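You operate a simulated robot arm through the tools that you are given. There is no shell and no other tool.

You run a simulated robot arm. Do the job below in one go: nothing can be reset, and whatever is moved stays where it is left.

Task
Give the small silver roll 3 turns of film and stand it in cup 1.
Fine: knob at 6; stop it with the red button when the display shows 3; then film lever and power off.

The check looks at the end state, three seconds after you hand in, the way a careful person would. Anything else that was tipped, shoved, dropped, spilled or broken makes it a failure.

Robot
A 7-joint arm with a three-finger gripper, fixed in place. Base frame: the origin is at the foot of the arm, x ahead of it, y to its left, z up; the work surface is at about z = 930. Lengths are in mm, angles in rad, forces in N, time in s.
Its first joint turns from -2.897 to 2.897 rad. Payload 2.69 kg.
The TCP is the grasp point between the finger pads, 30 mm short of the fingertips. In the tool frame z runs along the fingers and y along their closing line. The gripper opens to 128 mm. The gripper's body begins 117 mm behind the TCP.
Orientation is that of the tool frame in the base frame, as [roll, pitch, yaw] about the fixed x, y, z axes, in that order (R = Rz(yaw) Ry(pitch) Rx(roll)). With the fingers straight down and closing along the base's y, the tool's x points along the base's -x, its y along +y and its z along -z.

Tools
- The arm moves only by the tool servo_tool. Its argument "increments" is a list that holds one entry, the list of rows, each a list of 6 numbers: the shift along the tool's x, y, z in units of 400 mm (1.0 is 400 mm), then the turn, a rotation vector about the tool's x, y, z in units of 120 degrees (1.0 is 120 degrees). In form: [[[x, y, z, wx, wy, wz], ...]]. A call has 1 to 20 rows; each row is the pose to reach, as a shift and turn from the pose commanded when the call began, along the tool's axes at that moment. "gripper" is the gripper command, from -1 (fully open) to 1 (shut), values between in proportion, set as the call begins (left out, the last holds). A call with a number of a shift or a turn outside -1 to 1 is refused whole. Rows are played at 5 a second. More than 50 mm and 0.15 rad between two rows, or a gripper value outside its range, and nothing of the call is played. Where a pose cannot be reached the arm comes as near as it can. A force on the tool above 90 N (or 10 N above the force at the start of the call, whichever is more), or a blocked arm, ends the call early, and 0.2 s more pass. The fingers move at their own pace and stop on an object; they squeeze with about 21 N. The grip force told is the motor's: it shows also when the fingers shut on nothing. Time passes only in rows, and 0.2 s behind the last, so rows that repeat a pose let the fingers close. It gives the time, the measured TCP pose, the force on the tool (base axes), the opening and the grip force at its end, in the units of the frame above (readings bear some noise), with the torque about the TCP (base axes, N m) and any sound that the robot's microphone picked up, and new pictures: "pictures" is both (left out), scene, wrist or none.
- Cameras (640 x 400 px; columns grow to the right, rows downward): "scene" is fixed at [221.2, -650.8, 1532]; the picture's right is [0.88, -0.47, 0.00], its down [-0.19, -0.35, -0.92] and it looks along [0.43, 0.81, -0.40] (base axes); focal length 368 px, centre (320, 200). "wrist" rides on the gripper at [58, 54, -131] in the tool frame; the picture's right is [-0.68, 0.74, 0.00], its down [-0.62, -0.57, -0.55] and it looks along [-0.40, -0.37, 0.84] (tool axes); focal length 234 px, centre (320, 200). There is no depth. A picture from a camera that has moved, and an enlarged one, comes with that camera's place and axes in the base frame and with its lens.
- raise_lower(by): slides the trunk up (or, below 0, down) by that many mm; the arm rides with it, the base frame stays. It gives what a move gives, with no picture.
- zoom(camera, box): a new picture of the part [left, top, right, bottom] of that camera's present view, enlarged. It takes no simulated time.
- close_job(): hands the job in; it is judged then, once.

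Nothing tells you positions but the pictures and the camera data. Unless the task says otherwise, let go and move clear before handing in.

The tools are called as a command line: name --argument value ..., lists and objects as JSON in quotes. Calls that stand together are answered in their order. servo_tool: Moves the arm, as the interface text tells. Its arguments: {"type":"object","properties":{"increments":{"type":"array","items":{"type":"array","items":{"type":"array","items":{"type":"number"}}}},"gripper":{"type":"number"},"pictures":{"type":"string","enum":["both","scene","wrist","none"]}},"required":["increments"]} The other tools are called the same way: raise_lower (by) slides the trunk up or down; zoom (camera, box) takes an enlarged picture of a part of a camera's view; close_job () hands the job in.

At the start:

```text
time_s: 0.0
tool_pos: [789.3, -44.9, 1382.3]
tcp_rot: [-3.141, 0.0, 3.142]
force: [0.6, -0.7, 0.3]
ft_torque: [0.0, 0.03, 0.0]
opening: 127.9
grasp_force: 0.1
trunk travel left (down, up): [-150.0, 200.0]
```

scene: 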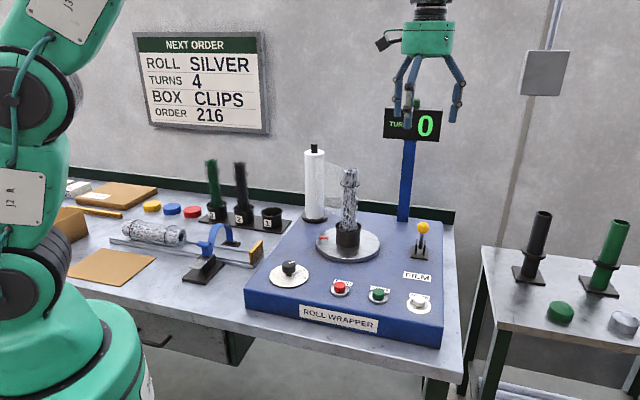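
wrist: 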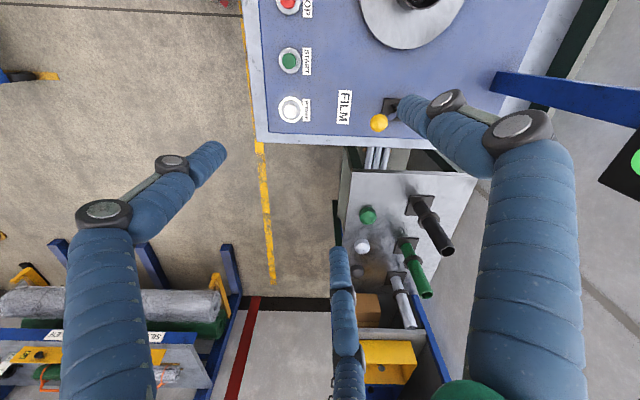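

I see a roll-wrapper machine with a turntable (a silver roll appears to be already standing on it), a knob, red/green/white buttons, a film lever, and a row of cups to the left of it. I will zoom in for details before moving.

zoom --camera "scene" --box '[240, 130, 460, 350]'

zoom --camera "scene" --box '[60, 140, 300, 290]'

zoom --camera "scene" --box '[250, 240, 450, 345]'

zoom --camera "scene" --box '[280, 140, 400, 215]'

zoom --camera "scene" --box '[250, 240, 330, 290]'

zoom --camera "scene" --box '[190, 190, 300, 260]'

zoom --camera "wrist" --box '[240, 0, 480, 150]'

```text
1.82 times, centred on (350, 240) of scene
camera zoom: at [221.2, -650.8, 1532.0], right [0.88, -0.47, 0.0], down [-0.19, -0.35, -0.92], along [0.43, 0.81, -0.4], focal length 669 px, centre (266, 127)
```

zoom: 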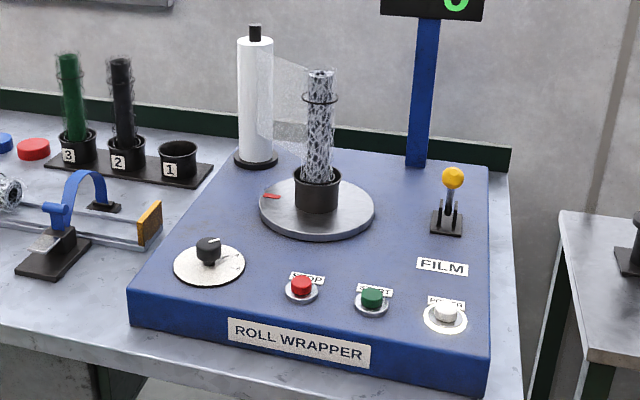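

```text
2.67 times, centred on (180, 215) of scene
camera zoom: at [221.2, -650.8, 1532.0], right [0.88, -0.47, 0.0], down [-0.19, -0.35, -0.92], along [0.43, 0.81, -0.4], focal length 981 px, centre (693, 160)
```

zoom: 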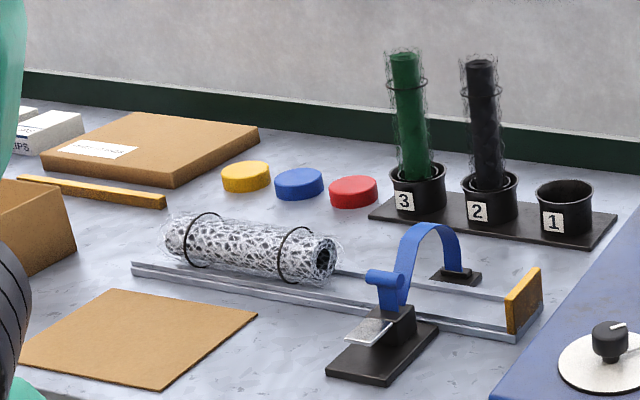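

```text
3.20 times, centred on (350, 292) of scene
camera zoom: at [221.2, -650.8, 1532.0], right [0.88, -0.47, 0.0], down [-0.19, -0.35, -0.92], along [0.43, 0.81, -0.4], focal length 1177 px, centre (224, -96)
```

zoom: 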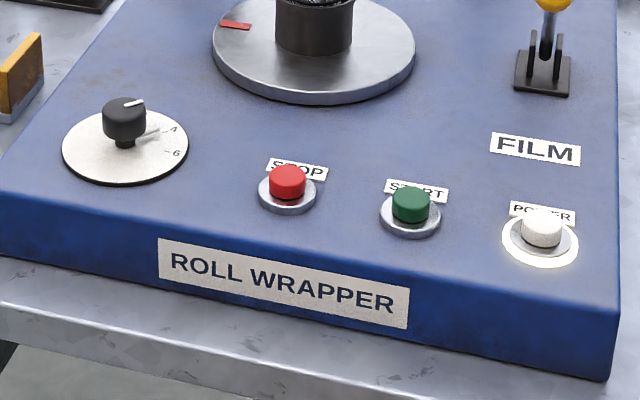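

```text
5.33 times, centred on (340, 178) of scene
camera zoom: at [221.2, -650.8, 1532.0], right [0.88, -0.47, 0.0], down [-0.19, -0.35, -0.92], along [0.43, 0.81, -0.4], focal length 1962 px, centre (213, 320)
```

zoom: 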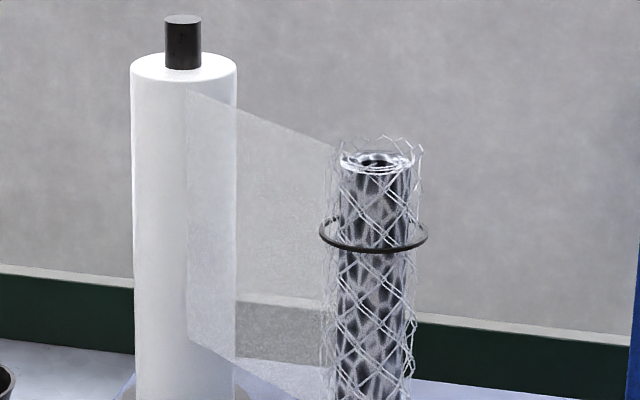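

```text
8.00 times, centred on (290, 265) of scene
camera zoom: at [221.2, -650.8, 1532.0], right [0.88, -0.47, 0.0], down [-0.19, -0.35, -0.92], along [0.43, 0.81, -0.4], focal length 2943 px, centre (560, -320)
```

zoom: 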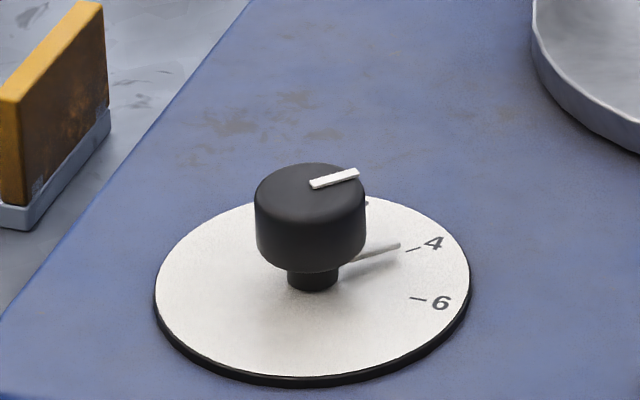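

```text
5.71 times, centred on (245, 225) of scene
camera zoom: at [221.2, -650.8, 1532.0], right [0.88, -0.47, 0.0], down [-0.19, -0.35, -0.92], along [0.43, 0.81, -0.4], focal length 2102 px, centre (749, 57)
```

zoom: 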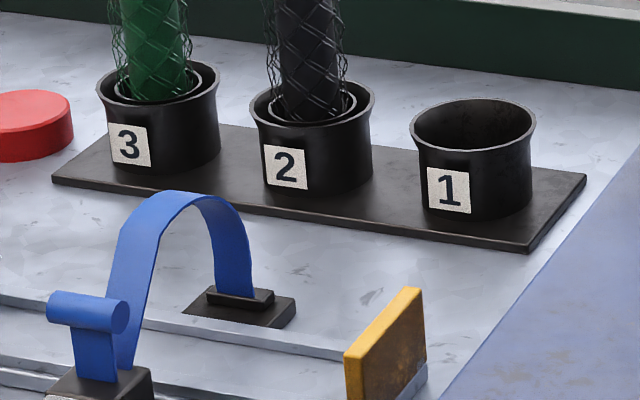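

```text
2.67 times, centred on (360, 75) of wrist
camera zoom: at [731.5, 8.2, 1513.1], right [0.68, 0.74, 0.0], down [0.62, -0.57, 0.55], along [0.4, -0.37, -0.84], focal length 624 px, centre (213, 533)
```

zoom: 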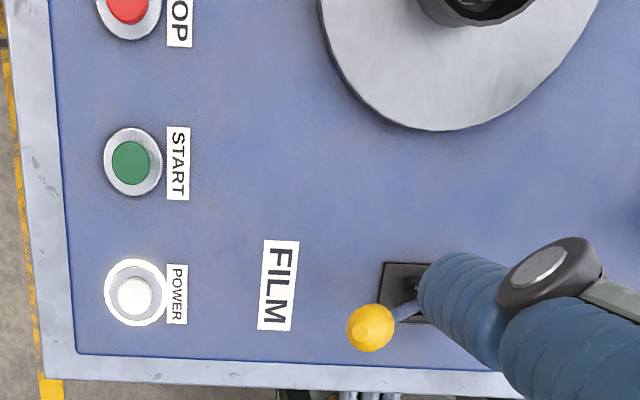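

The machine's power ring looks lit and the display shows 0. I want a closer look at the gripper, the display, the knob dial and the side areas before planning positions.

zoom --camera "scene" --box '[350, 0, 510, 140]'

zoom --camera "wrist" --box '[330, 140, 480, 240]'

zoom --camera "scene" --box '[300, 150, 400, 270]'

zoom --camera "scene" --box '[390, 210, 450, 320]'

zoom --camera "scene" --box '[480, 190, 640, 345]'

```text
2.86 times, centred on (430, 70) of scene
camera zoom: at [221.2, -650.8, 1532.0], right [0.88, -0.47, 0.0], down [-0.19, -0.35, -0.92], along [0.43, 0.81, -0.4], focal length 1051 px, centre (6, 571)
```

zoom: 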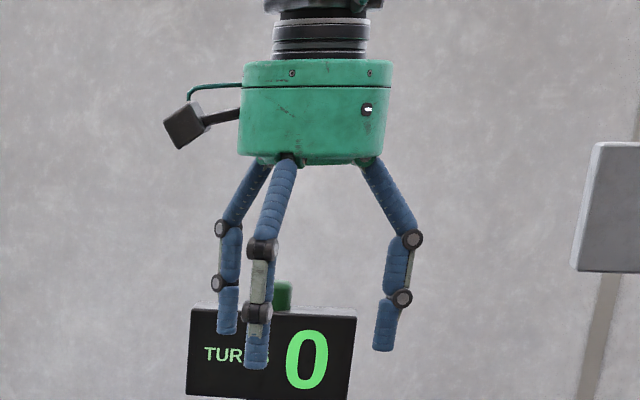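

```text
4.00 times, centred on (405, 190) of wrist
camera zoom: at [731.5, 8.2, 1513.1], right [0.68, 0.74, 0.0], down [0.62, -0.57, 0.55], along [0.4, -0.37, -0.84], focal length 937 px, centre (-20, 240)
```

zoom: 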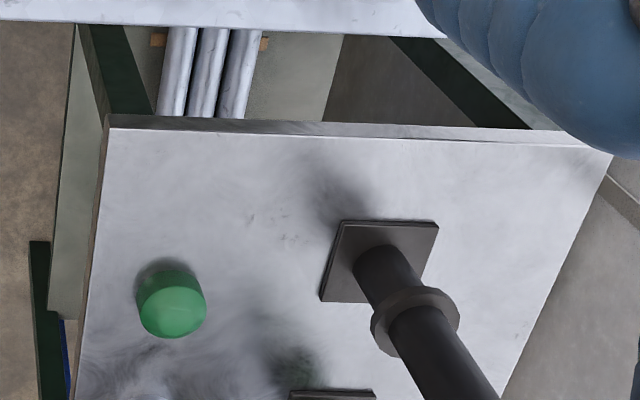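

```text
3.33 times, centred on (350, 210) of scene
camera zoom: at [221.2, -650.8, 1532.0], right [0.88, -0.47, 0.0], down [-0.19, -0.35, -0.92], along [0.43, 0.81, -0.4], focal length 1226 px, centre (220, 167)
```

zoom: 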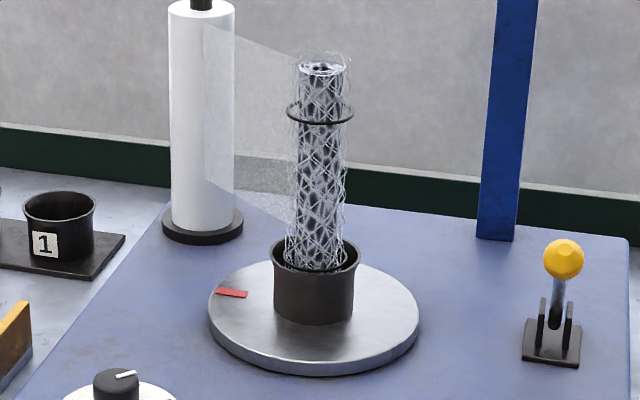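

```text
3.64 times, centred on (420, 265) of scene
camera zoom: at [221.2, -650.8, 1532.0], right [0.88, -0.47, 0.0], down [-0.19, -0.35, -0.92], along [0.43, 0.81, -0.4], focal length 1338 px, centre (-44, -36)
```

zoom: 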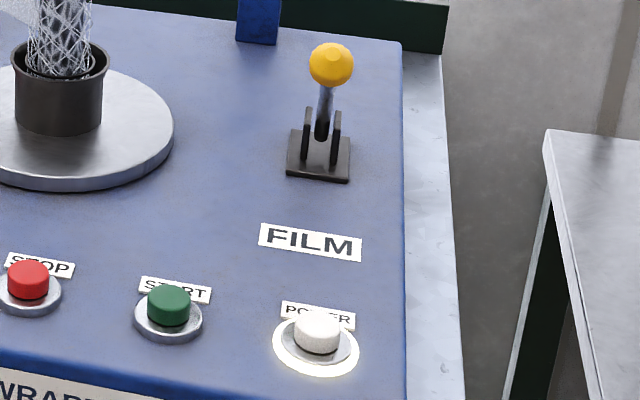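

```text
2.58 times, centred on (560, 268) of scene
camera zoom: at [221.2, -650.8, 1532.0], right [0.88, -0.47, 0.0], down [-0.19, -0.35, -0.92], along [0.43, 0.81, -0.4], focal length 950 px, centre (-299, 26)
```

zoom: 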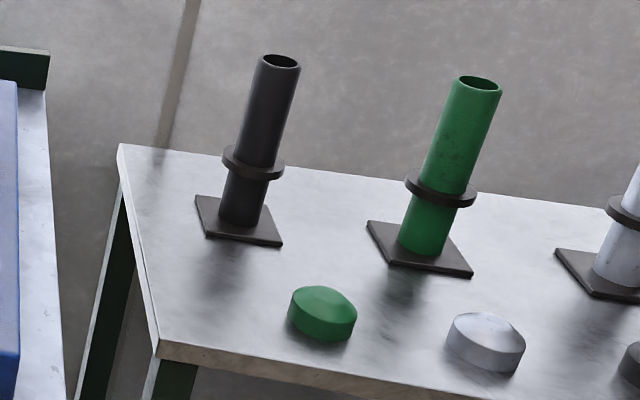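

The camera data triangulate well: machine top is about z=933, knob about (544, 136), pointing near 4, with 6 clockwise of that. The buttons run along the front edge, the lever ball is at about (897, 10, 1055), the roll axis at about (760, 174) and cup 1 near (654, 555). First I move above the knob for a close look.

servo_tool --increments '[[[0.09, 0.06, 0.02, 0, 0, 0], [0.18, 0.12, 0.05, 0, 0, 0], [0.27, 0.18, 0.1, 0, 0, 0], [0.36, 0.25, 0.16, 0, 0, 0], [0.45, 0.32, 0.22, 0, 0, 0], [0.54, 0.39, 0.28, 0, 0, 0], [0.6, 0.44, 0.34, 0, 0, 0], [0.6125, 0.4525, 0.42, 0, 0, 0], [0.6125, 0.4525, 0.5, 0, 0, 0], [0.6125, 0.4525, 0.58, 0, 0, 0]]]' --pictures "both"

```text
refused: row 4 steps farther than a row can; nothing moved
```

The call was refused because one step was over 50 mm, so I resend the same move in smaller steps.

servo_tool --increments '[[[0.08, 0.05, 0.02, 0, 0, 0], [0.16, 0.1, 0.05, 0, 0, 0], [0.24, 0.16, 0.09, 0, 0, 0], [0.32, 0.22, 0.14, 0, 0, 0], [0.4, 0.28, 0.19, 0, 0, 0], [0.48, 0.34, 0.24, 0, 0, 0], [0.55, 0.4, 0.3, 0, 0, 0], [0.6125, 0.4525, 0.36, 0, 0, 0], [0.6125, 0.4525, 0.44, 0, 0, 0], [0.6125, 0.4525, 0.52, 0, 0, 0], [0.6125, 0.4525, 0.58, 0, 0, 0]]]' --pictures "both"

```text
time_s: 2.4
tool_pos: [544.7, 136.4, 1148.6]
tcp_rot: [-3.14, 0.0, -3.141]
force: [-0.4, -0.2, 0.3]
ft_torque: [-0.02, 0.01, 0.01]
opening: 127.9
grasp_force: 0.1
trunk travel left (down, up): [-150.0, 200.0]
camera wrist: at [485.4, 190.0, 1280.6], right [0.68, 0.74, 0.0], down [0.62, -0.57, 0.55], along [0.4, -0.37, -0.84], focal length 234 px, centre (320, 200)
```

scene: 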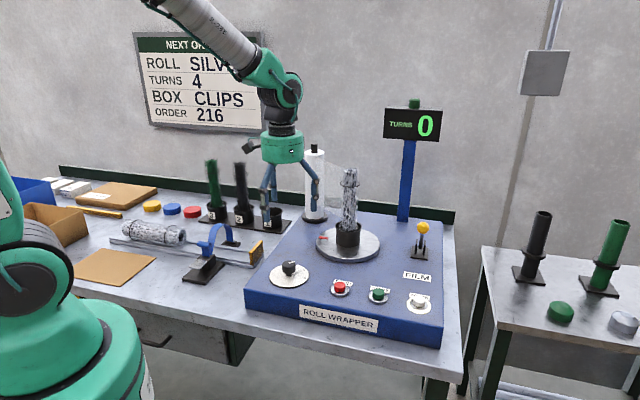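
wrist: 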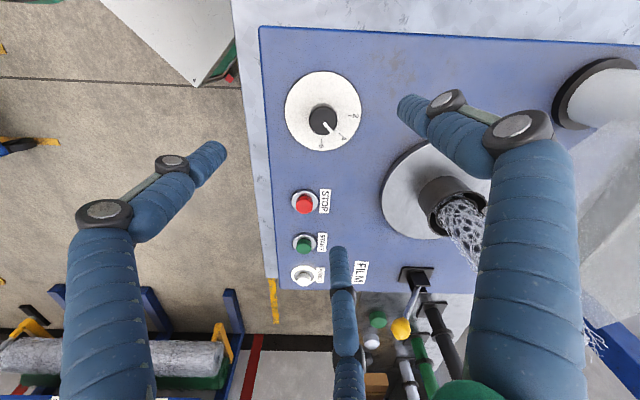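

The knob is right under the tool axis, as computed. I zoom in on the dial to read it.

zoom --camera "wrist" --box '[275, 65, 375, 155]'

zoom --camera "wrist" --box '[265, 160, 465, 300]'

```text
4.44 times, centred on (325, 110) of wrist
camera zoom: at [485.4, 190.0, 1280.6], right [0.68, 0.74, 0.0], down [0.62, -0.57, 0.55], along [0.4, -0.37, -0.84], focal length 1041 px, centre (298, 600)
```

zoom: 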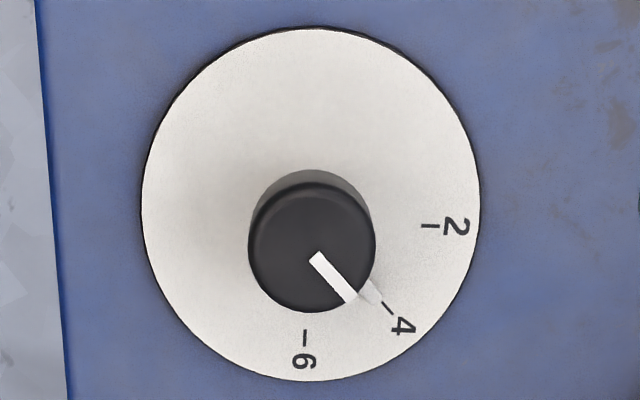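

```text
2.86 times, centred on (365, 230) of wrist
camera zoom: at [485.4, 190.0, 1280.6], right [0.68, 0.74, 0.0], down [0.62, -0.57, 0.55], along [0.4, -0.37, -0.84], focal length 669 px, centre (191, 114)
```

zoom: 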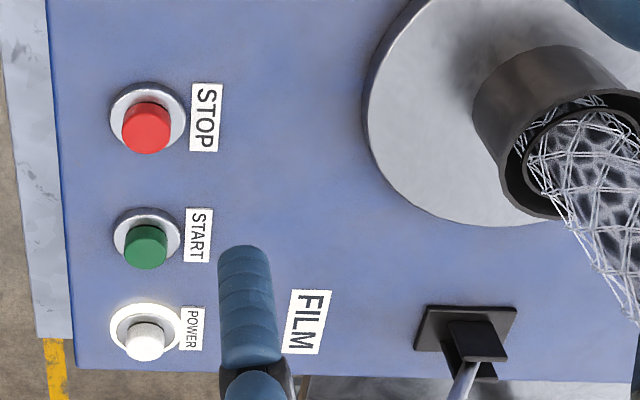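

The pointer is at 4 (about -4°) and the 6 tick is about 41° clockwise of it seen from above. I descend part of the way and re-measure the knob centre from closer.

servo_tool --increments '[[[0, 0.003, 0.09, 0, 0, 0], [0, 0.006, 0.18, 0, 0, 0], [0, 0.006, 0.27, 0, 0, 0], [0, 0.006, 0.27, 0, 0, 0]]]' --pictures "wrist"

zoom --camera "wrist" --box '[240, 60, 400, 200]'

```text
time_s: 3.4
tool_pos: [545.2, 138.9, 1040.8]
tcp_rot: [3.14, -0.002, 3.141]
force: [0.5, 0.9, 0.0]
ft_torque: [-0.01, 0.02, 0.0]
opening: 128.0
grasp_force: 0.1
trunk travel left (down, up): [-150.0, 200.0]
camera wrist: at [487.0, 191.6, 1173.6], right [0.68, 0.74, 0.0], down [0.62, -0.57, 0.55], along [0.4, -0.37, -0.84], focal length 234 px, centre (320, 200)
```

wrist: 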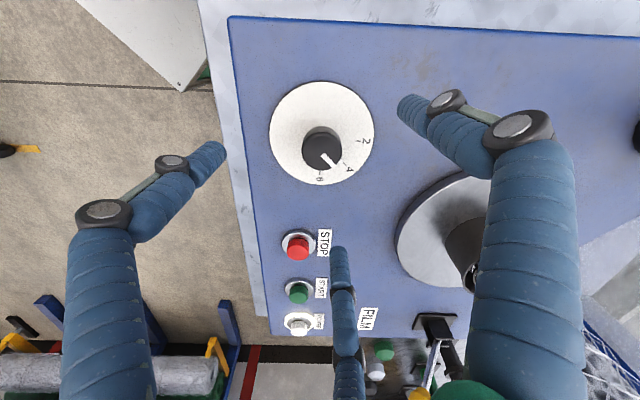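

```text
2.86 times, centred on (320, 130) of wrist
camera zoom: at [487.0, 191.6, 1173.6], right [0.68, 0.74, 0.0], down [0.62, -0.57, 0.55], along [0.4, -0.37, -0.84], focal length 669 px, centre (320, 400)
```

zoom: 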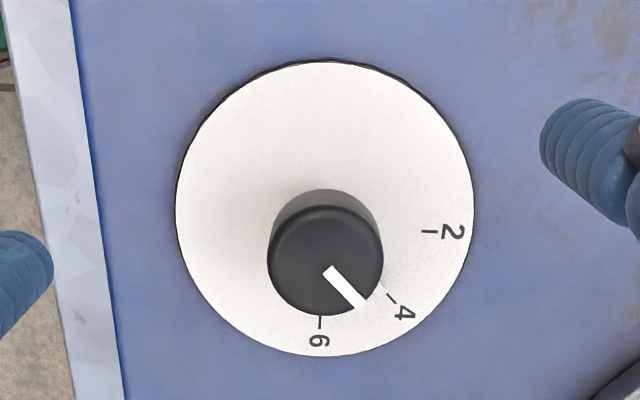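

The knob centre works out to about (544, 140.5), with the cap top near z=976. I descend so the fingers straddle the cap, then close on it.

servo_tool --increments '[[[0.001, 0.004, 0.06, 0, 0, 0], [0.001, 0.004, 0.12, 0, 0, 0], [0.001, 0.004, 0.166, 0, 0, 0], [0.001, 0.004, 0.166, 0, 0, 0]]]' --pictures "both"

zoom --camera "scene" --box '[230, 210, 370, 300]'

```text
time_s: 4.4
tool_pos: [545.3, 138.7, 974.2]
tcp_rot: [3.141, -0.001, 3.14]
force: [0.4, 0.5, -0.2]
ft_torque: [0.0, 0.01, 0.01]
opening: 127.7
grasp_force: 0.1
trunk travel left (down, up): [-150.0, 200.0]
camera wrist: at [486.5, 192.7, 1106.1], right [0.68, 0.74, 0.0], down [0.62, -0.57, 0.55], along [0.4, -0.37, -0.84], focal length 234 px, centre (320, 200)
```

scene: 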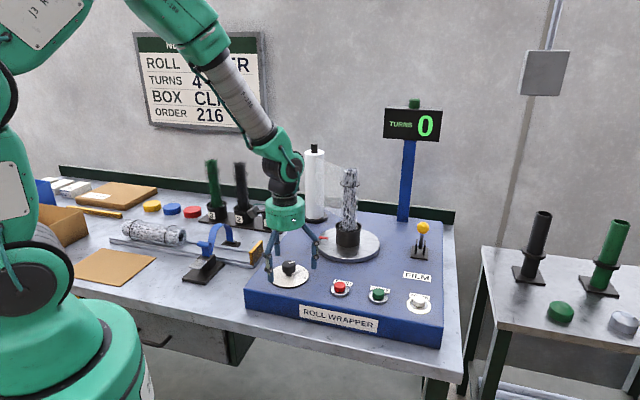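
wrist: 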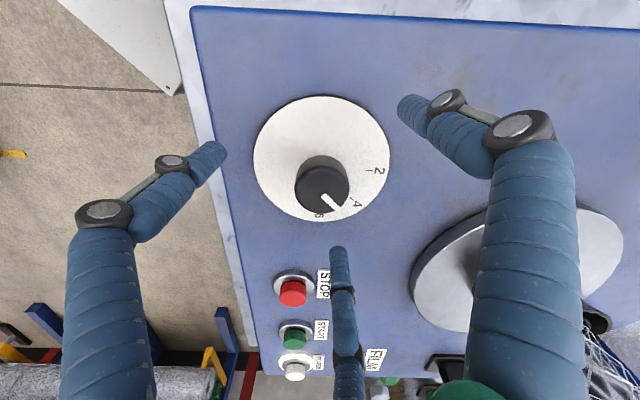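

```text
4.44 times, centred on (300, 255) of scene
camera zoom: at [221.2, -650.8, 1532.0], right [0.88, -0.47, 0.0], down [-0.19, -0.35, -0.92], along [0.43, 0.81, -0.4], focal length 1635 px, centre (409, -44)
```

zoom: 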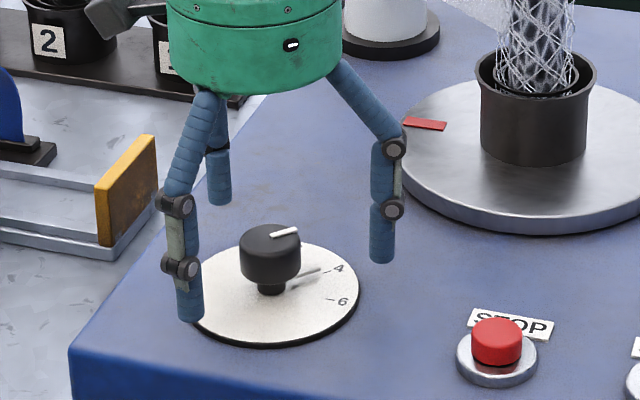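

The cap sits about 3.5 mm to +y of the tool centre, so I nudge over, then close on the knob.

servo_tool --increments '[[[0.001, 0.009, 0.002, 0, 0, 0], [0.001, 0.009, 0.002, 0, 0, 0]]]' --pictures "wrist"

servo_tool --increments '[[[0, 0, 0, 0, 0, 0], [0, 0, 0, 0, 0, 0], [0, 0, 0, 0, 0, 0], [0, 0, 0, 0, 0, 0]]]' --gripper 1 --pictures "both"

```text
time_s: 5.0
tool_pos: [544.5, 143.2, 974.0]
tcp_rot: [3.141, 0.0, 3.141]
force: [-0.8, 0.2, -0.7]
ft_torque: [-0.01, -0.03, 0.01]
opening: 127.8
grasp_force: 0.0
trunk travel left (down, up): [-150.0, 200.0]
camera wrist: at [485.4, 196.5, 1105.4], right [0.68, 0.74, 0.0], down [0.62, -0.57, 0.55], along [0.4, -0.37, -0.84], focal length 234 px, centre (320, 200)
```

wrist: 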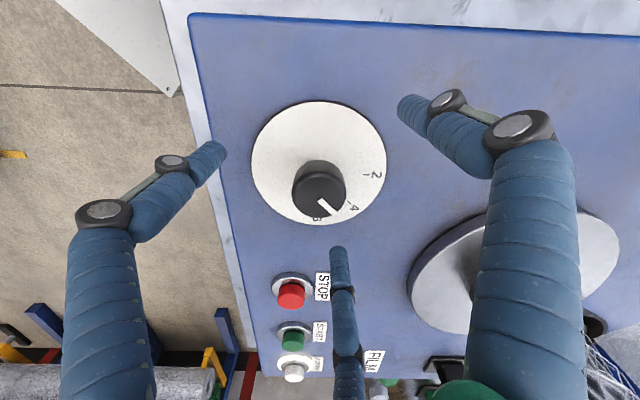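

```text
time_s: 6.0
tool_pos: [547.4, 141.8, 974.0]
tcp_rot: [3.141, 0.004, -3.141]
force: [37.2, -18.8, -6.7]
ft_torque: [-0.06, -0.83, 0.12]
opening: 41.2
grasp_force: 21.1
trunk travel left (down, up): [-150.0, 200.0]
camera wrist: at [488.7, 195.7, 1105.8], right [0.68, 0.74, 0.0], down [0.61, -0.57, 0.55], along [0.41, -0.37, -0.84], focal length 234 px, centre (320, 200)
```

scene: 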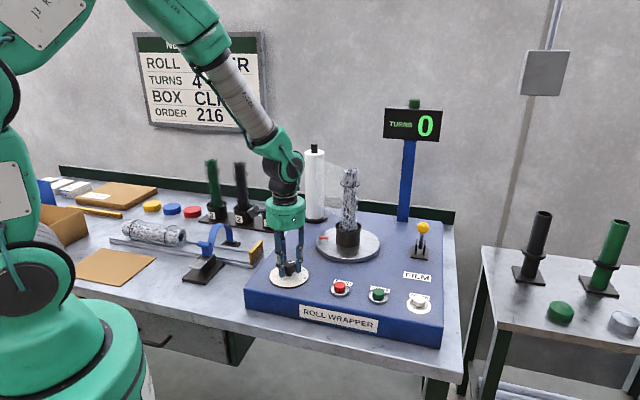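
wrist: 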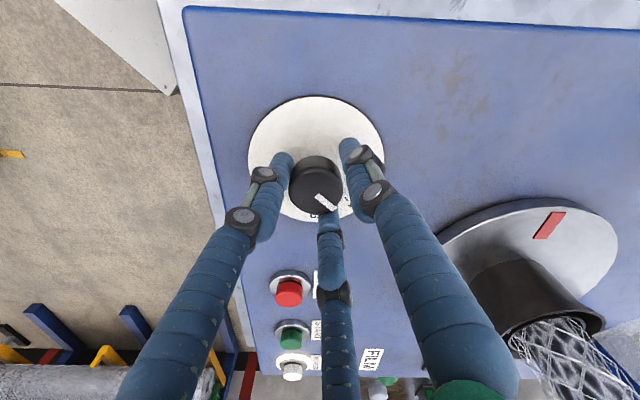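

All three fingers have the knob (opening 41). The force shows the arm about 3 mm off the knob's axis, so I relieve that before turning.

servo_tool --increments '[[[-0.009, -0.005, 0, 0, 0, 0], [-0.009, -0.005, 0, 0, 0, 0]]]' --pictures "none"

```text
time_s: 6.6
tool_pos: [546.9, 140.8, 974.9]
tcp_rot: [-3.14, -0.002, 3.141]
force: [15.6, -5.9, 7.2]
ft_torque: [-0.41, -0.32, 0.08]
opening: 39.0
grasp_force: 21.0
trunk travel left (down, up): [-150.0, 200.0]
```

The side force has dropped. I now turn the knob clockwise (about tool +z) by about 41° and check the dial.

servo_tool --increments '[[[0, 0, 0, 0, 0, 0.06], [0, 0, 0, 0, 0, 0.12], [0, 0, 0, 0, 0, 0.18], [0, 0, 0, 0, 0, 0.24], [0, 0, 0, 0, 0, 0.3], [0, 0, 0, 0, 0, 0.34], [0, 0, 0, 0, 0, 0.34]]]' --pictures "both"

zoom --camera "scene" --box '[250, 230, 330, 290]'

zoom --camera "wrist" --box '[240, 90, 400, 240]'

```text
time_s: 8.2
tool_pos: [547.8, 138.3, 974.9]
tcp_rot: [3.141, -0.002, 2.428]
force: [22.5, -36.3, 7.4]
ft_torque: [-0.85, -0.69, 0.17]
opening: 38.0
grasp_force: 21.1
trunk travel left (down, up): [-150.0, 200.0]
camera wrist: at [539.4, 217.6, 1105.9], right [0.99, 0.11, 0.0], down [0.1, -0.83, 0.55], along [0.06, -0.54, -0.84], focal length 234 px, centre (320, 200)
```

scene: 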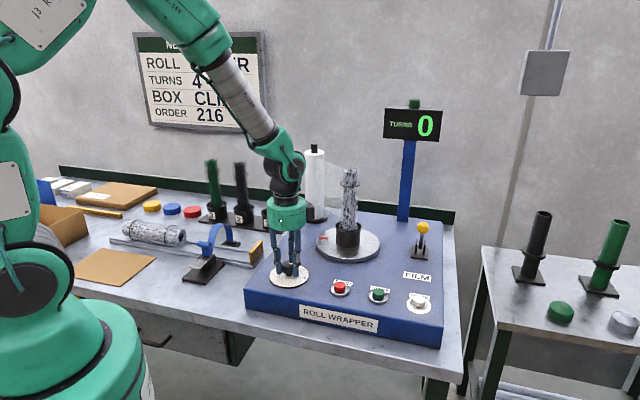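
wrist: 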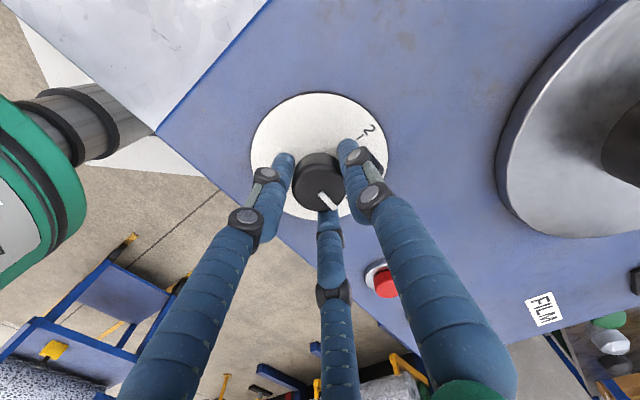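

```text
6.67 times, centred on (290, 260) of scene
camera zoom: at [221.2, -650.8, 1532.0], right [0.88, -0.47, 0.0], down [-0.19, -0.35, -0.92], along [0.43, 0.81, -0.4], focal length 2453 px, centre (520, -200)
```

zoom: 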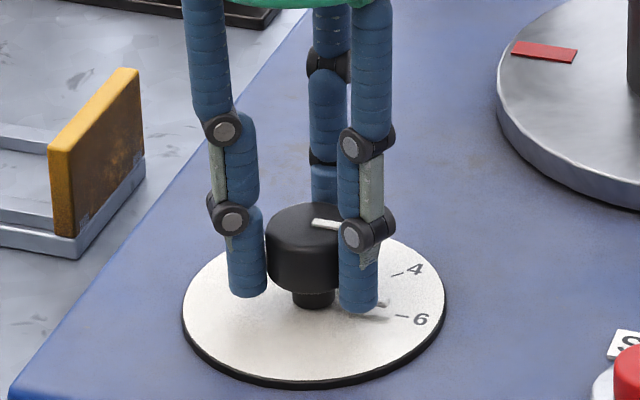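

```text
2.67 times, centred on (320, 165) of wrist
camera zoom: at [539.4, 217.6, 1105.9], right [0.99, 0.11, 0.0], down [0.1, -0.83, 0.55], along [0.06, -0.54, -0.84], focal length 624 px, centre (320, 293)
```

zoom: 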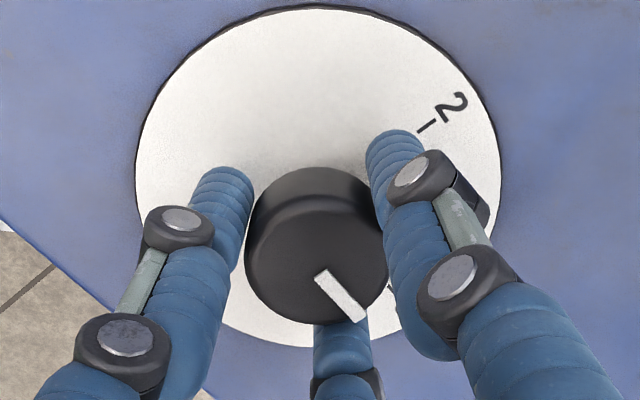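

The knob turned with the gripper by about 41°. I release it and lift to check the pointer against the 6 tick.

servo_tool --increments '[[[0, 0, 0, 0, 0, 0], [0, 0, 0, 0, 0, 0], [0, 0, 0, 0, 0, 0]]]' --gripper -1 --pictures "none"

servo_tool --increments '[[[0, 0, -0.08, 0, 0, 0], [0, 0, -0.16, 0, 0, 0], [0, 0, -0.24, 0, 0, 0], [0, 0, -0.24, 0, 0, 0]]]' --pictures "both"

zoom --camera "wrist" --box '[250, 60, 390, 200]'

zoom --camera "scene" --box '[250, 240, 330, 290]'

```text
time_s: 9.0
tool_pos: [548.1, 140.3, 974.6]
tcp_rot: [-3.141, -0.001, 2.429]
force: [0.5, 0.1, 0.8]
ft_torque: [-0.01, 0.02, 0.0]
opening: 128.1
grasp_force: 0.1
trunk travel left (down, up): [-150.0, 200.0]
```

```text
time_s: 10.0
tool_pos: [547.9, 142.4, 1068.7]
tcp_rot: [3.141, 0.0, 2.429]
force: [-0.3, -0.5, -0.5]
ft_torque: [0.02, -0.04, 0.0]
opening: 128.1
grasp_force: 0.0
trunk travel left (down, up): [-150.0, 200.0]
camera wrist: at [538.0, 221.1, 1201.2], right [0.99, 0.12, 0.0], down [0.1, -0.83, 0.55], along [0.06, -0.55, -0.84], focal length 234 px, centre (320, 200)
```

scene: 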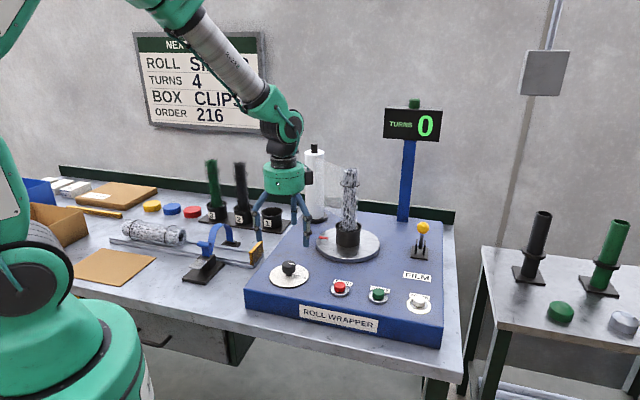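
wrist: 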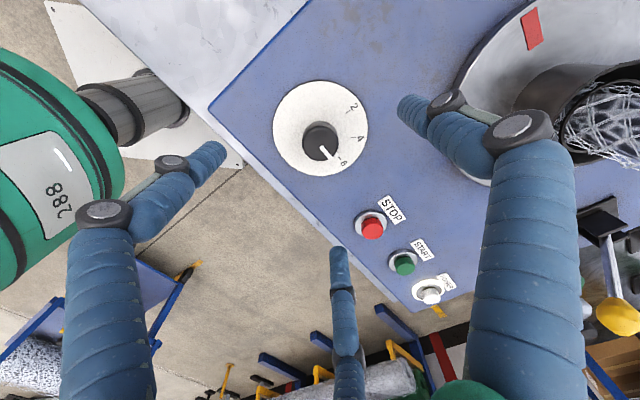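

```text
2.86 times, centred on (320, 130) of wrist
camera zoom: at [538.0, 221.1, 1201.2], right [0.99, 0.12, 0.0], down [0.1, -0.83, 0.55], along [0.06, -0.55, -0.84], focal length 669 px, centre (320, 400)
```

zoom: 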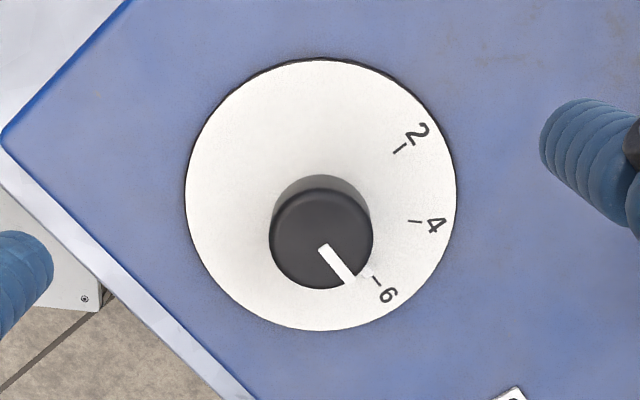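

```text
8.00 times, centred on (290, 265) of scene
camera zoom: at [221.2, -650.8, 1532.0], right [0.88, -0.47, 0.0], down [-0.19, -0.35, -0.92], along [0.43, 0.81, -0.4], focal length 2943 px, centre (560, -320)
```

zoom: 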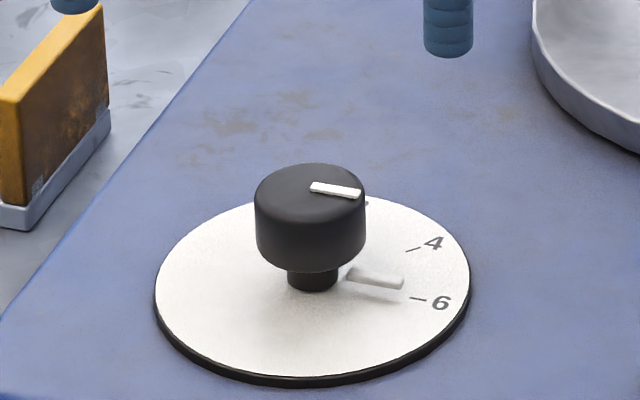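

zoom --camera "wrist" --box '[300, 110, 350, 175]'

zoom --camera "scene" --box '[275, 250, 315, 285]'

```text
6.15 times, centred on (325, 142) of wrist
camera zoom: at [538.0, 221.1, 1201.2], right [0.99, 0.12, 0.0], down [0.1, -0.83, 0.55], along [0.06, -0.55, -0.84], focal length 1441 px, centre (289, 554)
```

zoom: 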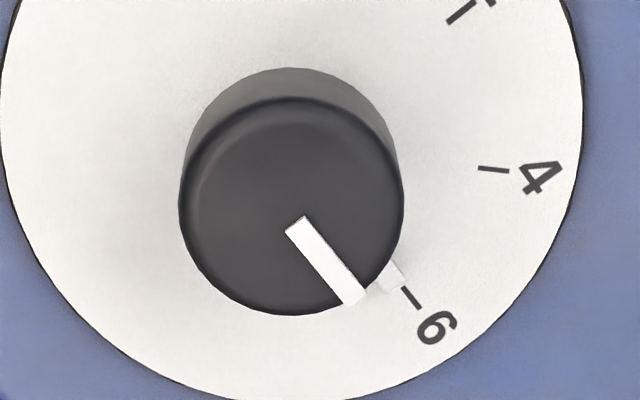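

```text
11.43 times, centred on (295, 268) of scene
camera zoom: at [221.2, -650.8, 1532.0], right [0.88, -0.47, 0.0], down [-0.19, -0.35, -0.92], along [0.43, 0.81, -0.4], focal length 4205 px, centre (606, -571)
```

zoom: 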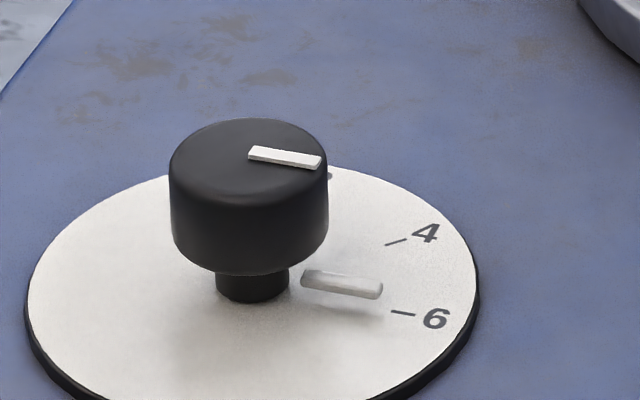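

The pointer now sits on the 6 tick to within 2–3°. Next I close the gripper and hover above the green START button, aligning the tool with the machine's edges (turned 45°), to measure the buttons up close.

servo_tool --increments '[[[-0.1, -0.019, 0.0, 0, 0, 0.01], [-0.2, -0.038, 0.01, 0, 0, 0.02], [-0.3, -0.057, 0.02, 0, 0, 0.03], [-0.4, -0.076, 0.04, 0, 0, 0.0347], [-0.5, -0.095, 0.06, 0, 0, 0.0347], [-0.6, -0.113, 0.072, 0, 0, 0.0347], [-0.617, -0.116, 0.072, 0, 0, 0.0347], [-0.617, -0.116, 0.072, 0, 0, 0.0347]]]' --gripper 1 --pictures "both"

zoom --camera "wrist" --box '[200, 50, 440, 290]'

zoom --camera "scene" --box '[320, 200, 450, 320]'

```text
time_s: 11.8
tool_pos: [704.3, -54.8, 1040.6]
tcp_rot: [-3.142, 0.0, 2.356]
force: [-0.1, 0.3, -0.4]
ft_torque: [0.01, 0.0, 0.0]
opening: 2.4
grasp_force: 20.8
trunk travel left (down, up): [-150.0, 200.0]
camera wrist: at [701.6, 24.6, 1172.1], right [1.0, 0.04, 0.0], down [0.04, -0.84, 0.55], along [0.02, -0.55, -0.84], focal length 234 px, centre (320, 200)
```

scene: 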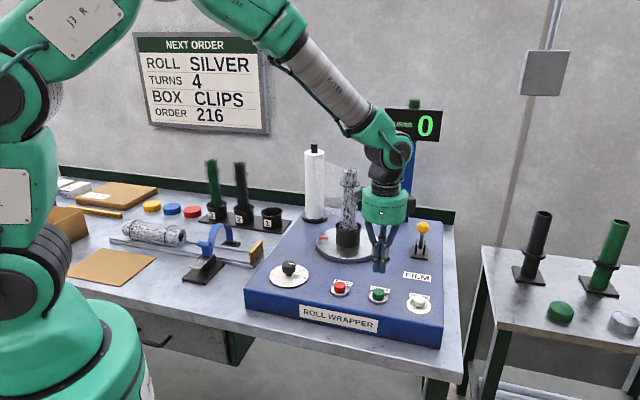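
wrist: 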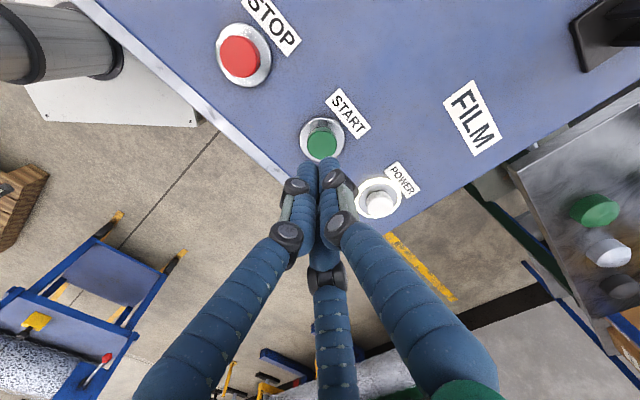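

```text
1.67 times, centred on (320, 170) of wrist
camera zoom: at [701.6, 24.6, 1172.1], right [1.0, 0.04, 0.0], down [0.04, -0.84, 0.55], along [0.02, -0.55, -0.84], focal length 390 px, centre (320, 250)
```

zoom: 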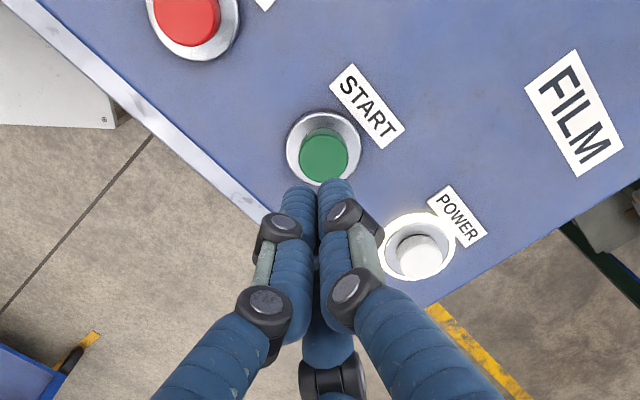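

```text
3.33 times, centred on (385, 260) of scene
camera zoom: at [221.2, -650.8, 1532.0], right [0.88, -0.47, 0.0], down [-0.19, -0.35, -0.92], along [0.43, 0.81, -0.4], focal length 1226 px, centre (103, 0)
```

zoom: 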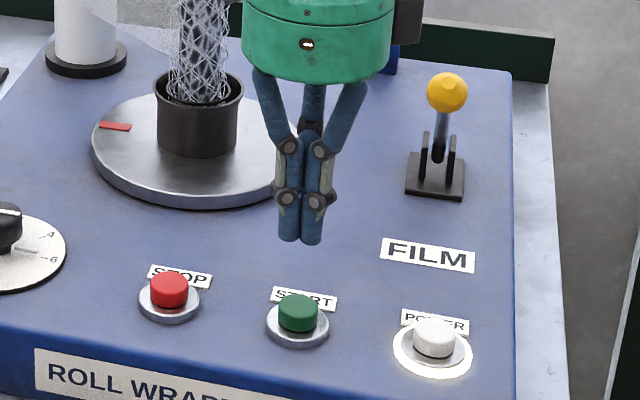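

Button centres from three views, cap tops at z≈953: STOP at (635, 15), START at (705.5, -54), POWER at (775.5, -122.5). I press START and go straight on to hover over STOP, so I can watch the count from there.

servo_tool --increments '[[[-0.0007, 0.0035, 0.0875, 0, 0, 0], [-0.0007, 0.0035, 0.13, 0, 0, 0], [-0.0007, 0.0035, 0.15, 0, 0, 0], [-0.0007, 0.0035, 0.163, 0, 0, 0], [-0.0007, 0.0035, 0.163, 0, 0, 0], [-0.0007, 0.0035, 0.12, 0, 0, 0], [0.1, 0.002, 0.11, 0, 0, 0], [0.2, 0.001, 0.11, 0, 0, 0], [0.246, 0.001, 0.118, 0, 0, 0]]]' --pictures "both"

```text
time_s: 13.8
tool_pos: [636.0, 13.5, 995.3]
tcp_rot: [3.141, 0.0, 2.356]
force: [0.5, -0.3, 0.2]
ft_torque: [-0.04, -0.01, -0.02]
opening: 1.8
grasp_force: 31.2
trunk travel left (down, up): [-150.0, 200.0]
heard: click
camera wrist: at [633.0, 93.2, 1126.6], right [1.0, 0.04, 0.0], down [0.04, -0.84, 0.55], along [0.02, -0.55, -0.84], focal length 234 px, centre (320, 200)
```

scene: 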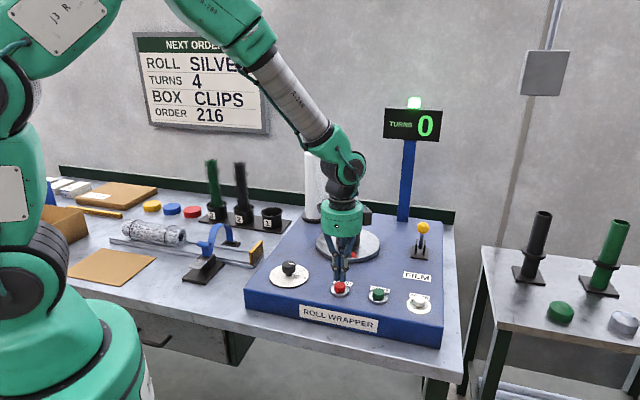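
wrist: 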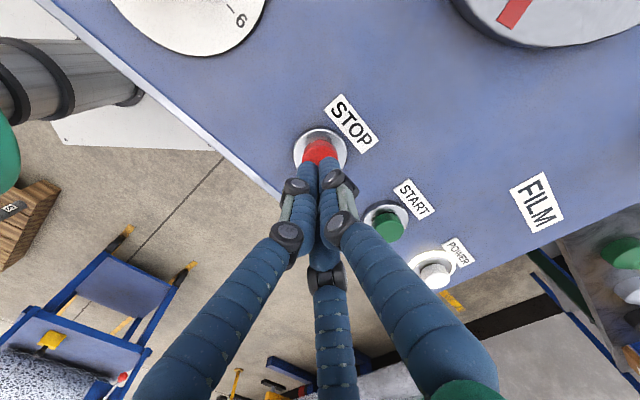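

START clicked, the beacon is lit and the turntable is moving. I wait in short steps above STOP and watch the display.

servo_tool --increments '[[[0, 0.002, 0.01, 0, 0, 0]]]' --pictures "both"

```text
time_s: 14.2
tool_pos: [636.7, 13.9, 991.1]
tcp_rot: [-3.141, 0.001, 2.356]
force: [0.5, 0.3, 0.1]
ft_torque: [0.03, 0.01, 0.04]
opening: 2.2
grasp_force: 30.9
trunk travel left (down, up): [-150.0, 200.0]
camera wrist: at [633.2, 93.5, 1122.3], right [1.0, 0.04, 0.0], down [0.04, -0.84, 0.55], along [0.02, -0.55, -0.84], focal length 234 px, centre (320, 200)
```

scene: 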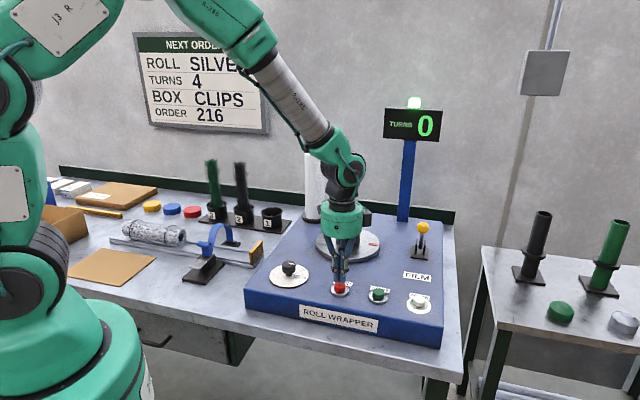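
wrist: 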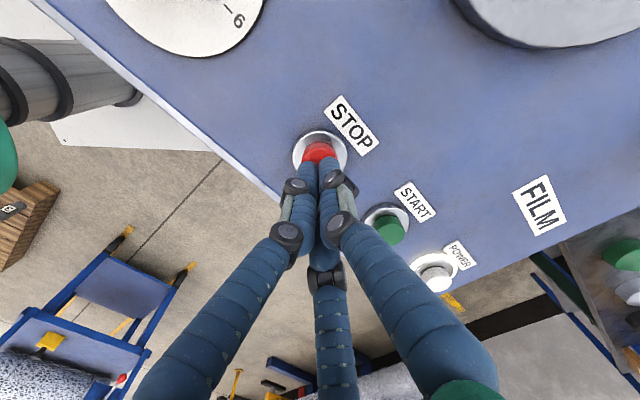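

The turntable turns about 195°/s, so I expect roughly 1.85 s per turn and the 3 near t≈18.7. I keep waiting in steps.

servo_tool --increments '[[[0, 0, 0, 0, 0, 0], [0, 0, 0, 0, 0, 0], [0, 0, 0, 0, 0, 0], [0, 0, 0, 0, 0, 0]]]' --pictures "scene"

```text
time_s: 15.2
tool_pos: [635.4, 14.5, 990.0]
tcp_rot: [3.141, 0.001, 2.358]
force: [-0.1, -0.5, -0.5]
ft_torque: [0.01, 0.03, -0.02]
opening: 2.0
grasp_force: 31.1
trunk travel left (down, up): [-150.0, 200.0]
```

scene: 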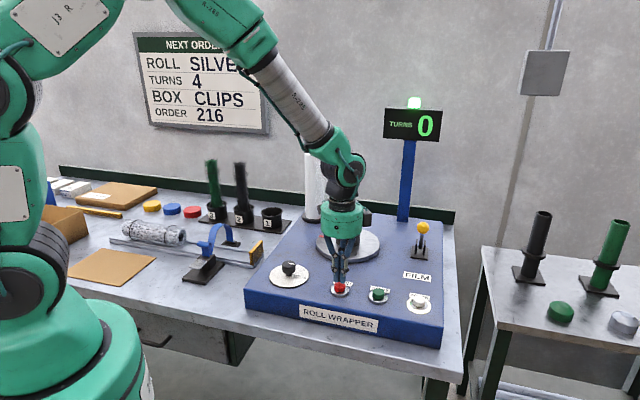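

zoom --camera "scene" --box '[300, 200, 400, 270]'

zoom --camera "wrist" --box '[400, 0, 640, 120]'

```text
5.71 times, centred on (350, 235) of scene
camera zoom: at [221.2, -650.8, 1532.0], right [0.88, -0.47, 0.0], down [-0.19, -0.35, -0.92], along [0.43, 0.81, -0.4], focal length 2102 px, centre (149, 0)
```

zoom: 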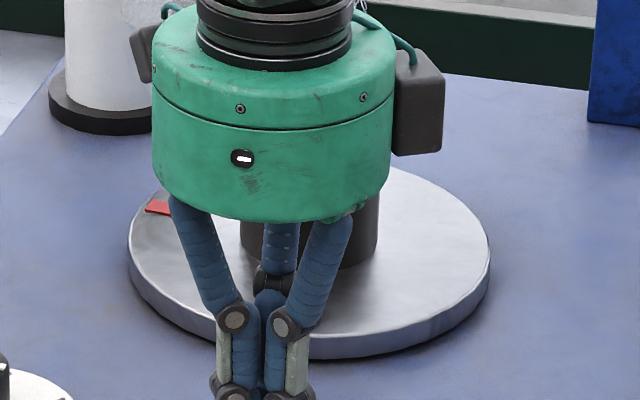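

```text
2.67 times, centred on (520, 60) of wrist
camera zoom: at [633.3, 93.6, 1122.3], right [1.0, 0.04, 0.0], down [0.04, -0.84, 0.55], along [0.02, -0.55, -0.84], focal length 624 px, centre (-213, 573)
```

zoom: 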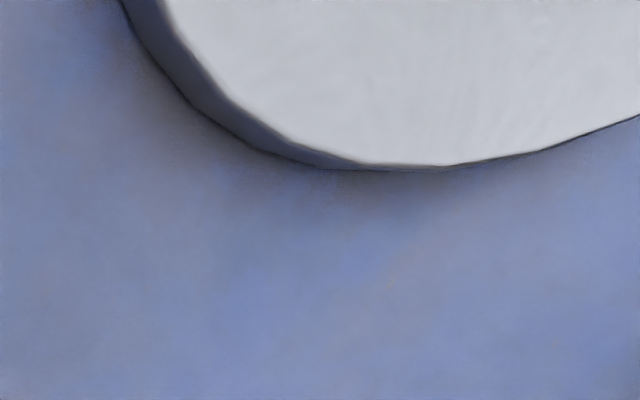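

servo_tool --increments '[[[0, 0, 0, 0, 0, 0], [0, 0, 0, 0, 0, 0], [0, 0, 0, 0, 0, 0]]]' --pictures "scene"

zoom --camera "scene" --box '[300, 200, 400, 270]'

```text
time_s: 16.0
tool_pos: [636.1, 15.4, 989.4]
tcp_rot: [-3.141, 0.002, 2.358]
force: [-0.2, -1.2, -0.2]
ft_torque: [0.03, 0.02, -0.01]
opening: 1.9
grasp_force: 32.3
trunk travel left (down, up): [-150.0, 200.0]
```

scene: 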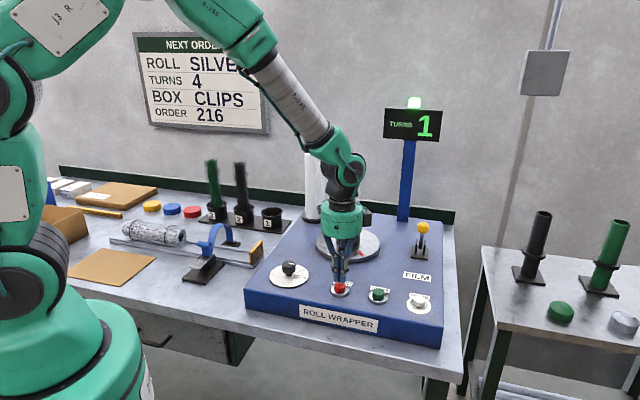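

```text
5.71 times, centred on (350, 235) of scene
camera zoom: at [221.2, -650.8, 1532.0], right [0.88, -0.47, 0.0], down [-0.19, -0.35, -0.92], along [0.43, 0.81, -0.4], focal length 2102 px, centre (149, 0)
```

zoom: 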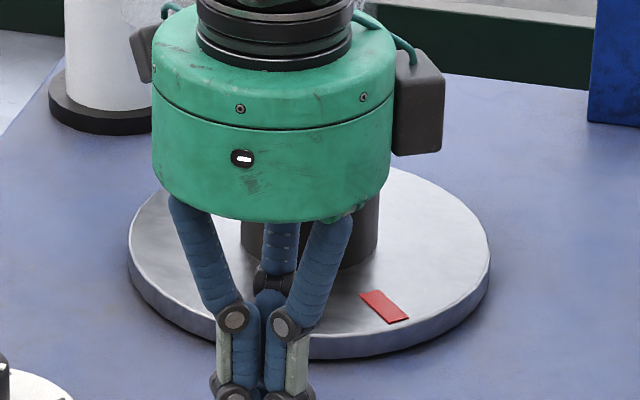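

Display shows 1 at t=16.0. Fitting the mark's motion gives about 171°/s around a centre near (767, 194), so I expect 2 at about 17.3 and 3 at about 19.4. I check again around 17.6.

servo_tool --increments '[[[0, 0, 0, 0, 0, 0], [0, 0, 0, 0, 0, 0], [0, 0, 0, 0, 0, 0], [0, 0, 0, 0, 0, 0], [0, 0, 0, 0, 0, 0], [0, 0, 0, 0, 0, 0], [0, 0, 0, 0, 0, 0]]]' --pictures "scene"

zoom --camera "scene" --box '[300, 200, 400, 270]'

```text
time_s: 17.6
tool_pos: [636.5, 15.4, 991.3]
tcp_rot: [-3.141, -0.001, 2.356]
force: [-0.4, -0.5, -0.6]
ft_torque: [-0.01, -0.04, -0.02]
opening: 1.9
grasp_force: 31.6
trunk travel left (down, up): [-150.0, 200.0]
```

scene: 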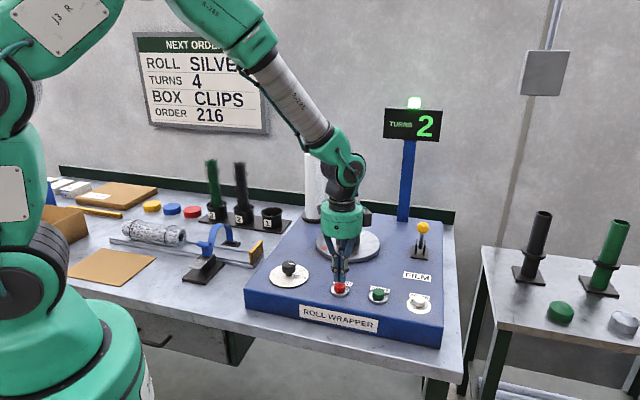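

```text
5.71 times, centred on (350, 235) of scene
camera zoom: at [221.2, -650.8, 1532.0], right [0.88, -0.47, 0.0], down [-0.19, -0.35, -0.92], along [0.43, 0.81, -0.4], focal length 2102 px, centre (149, 0)
```

zoom: 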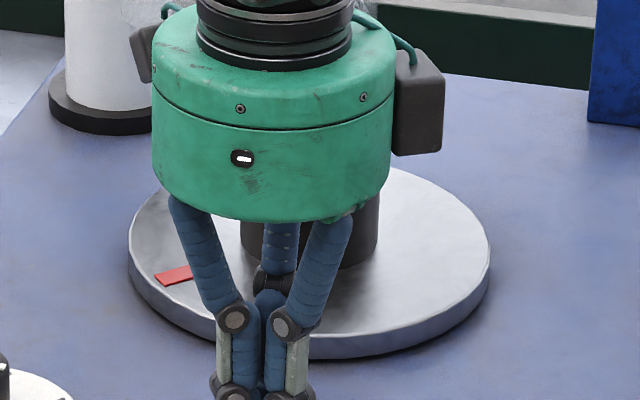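

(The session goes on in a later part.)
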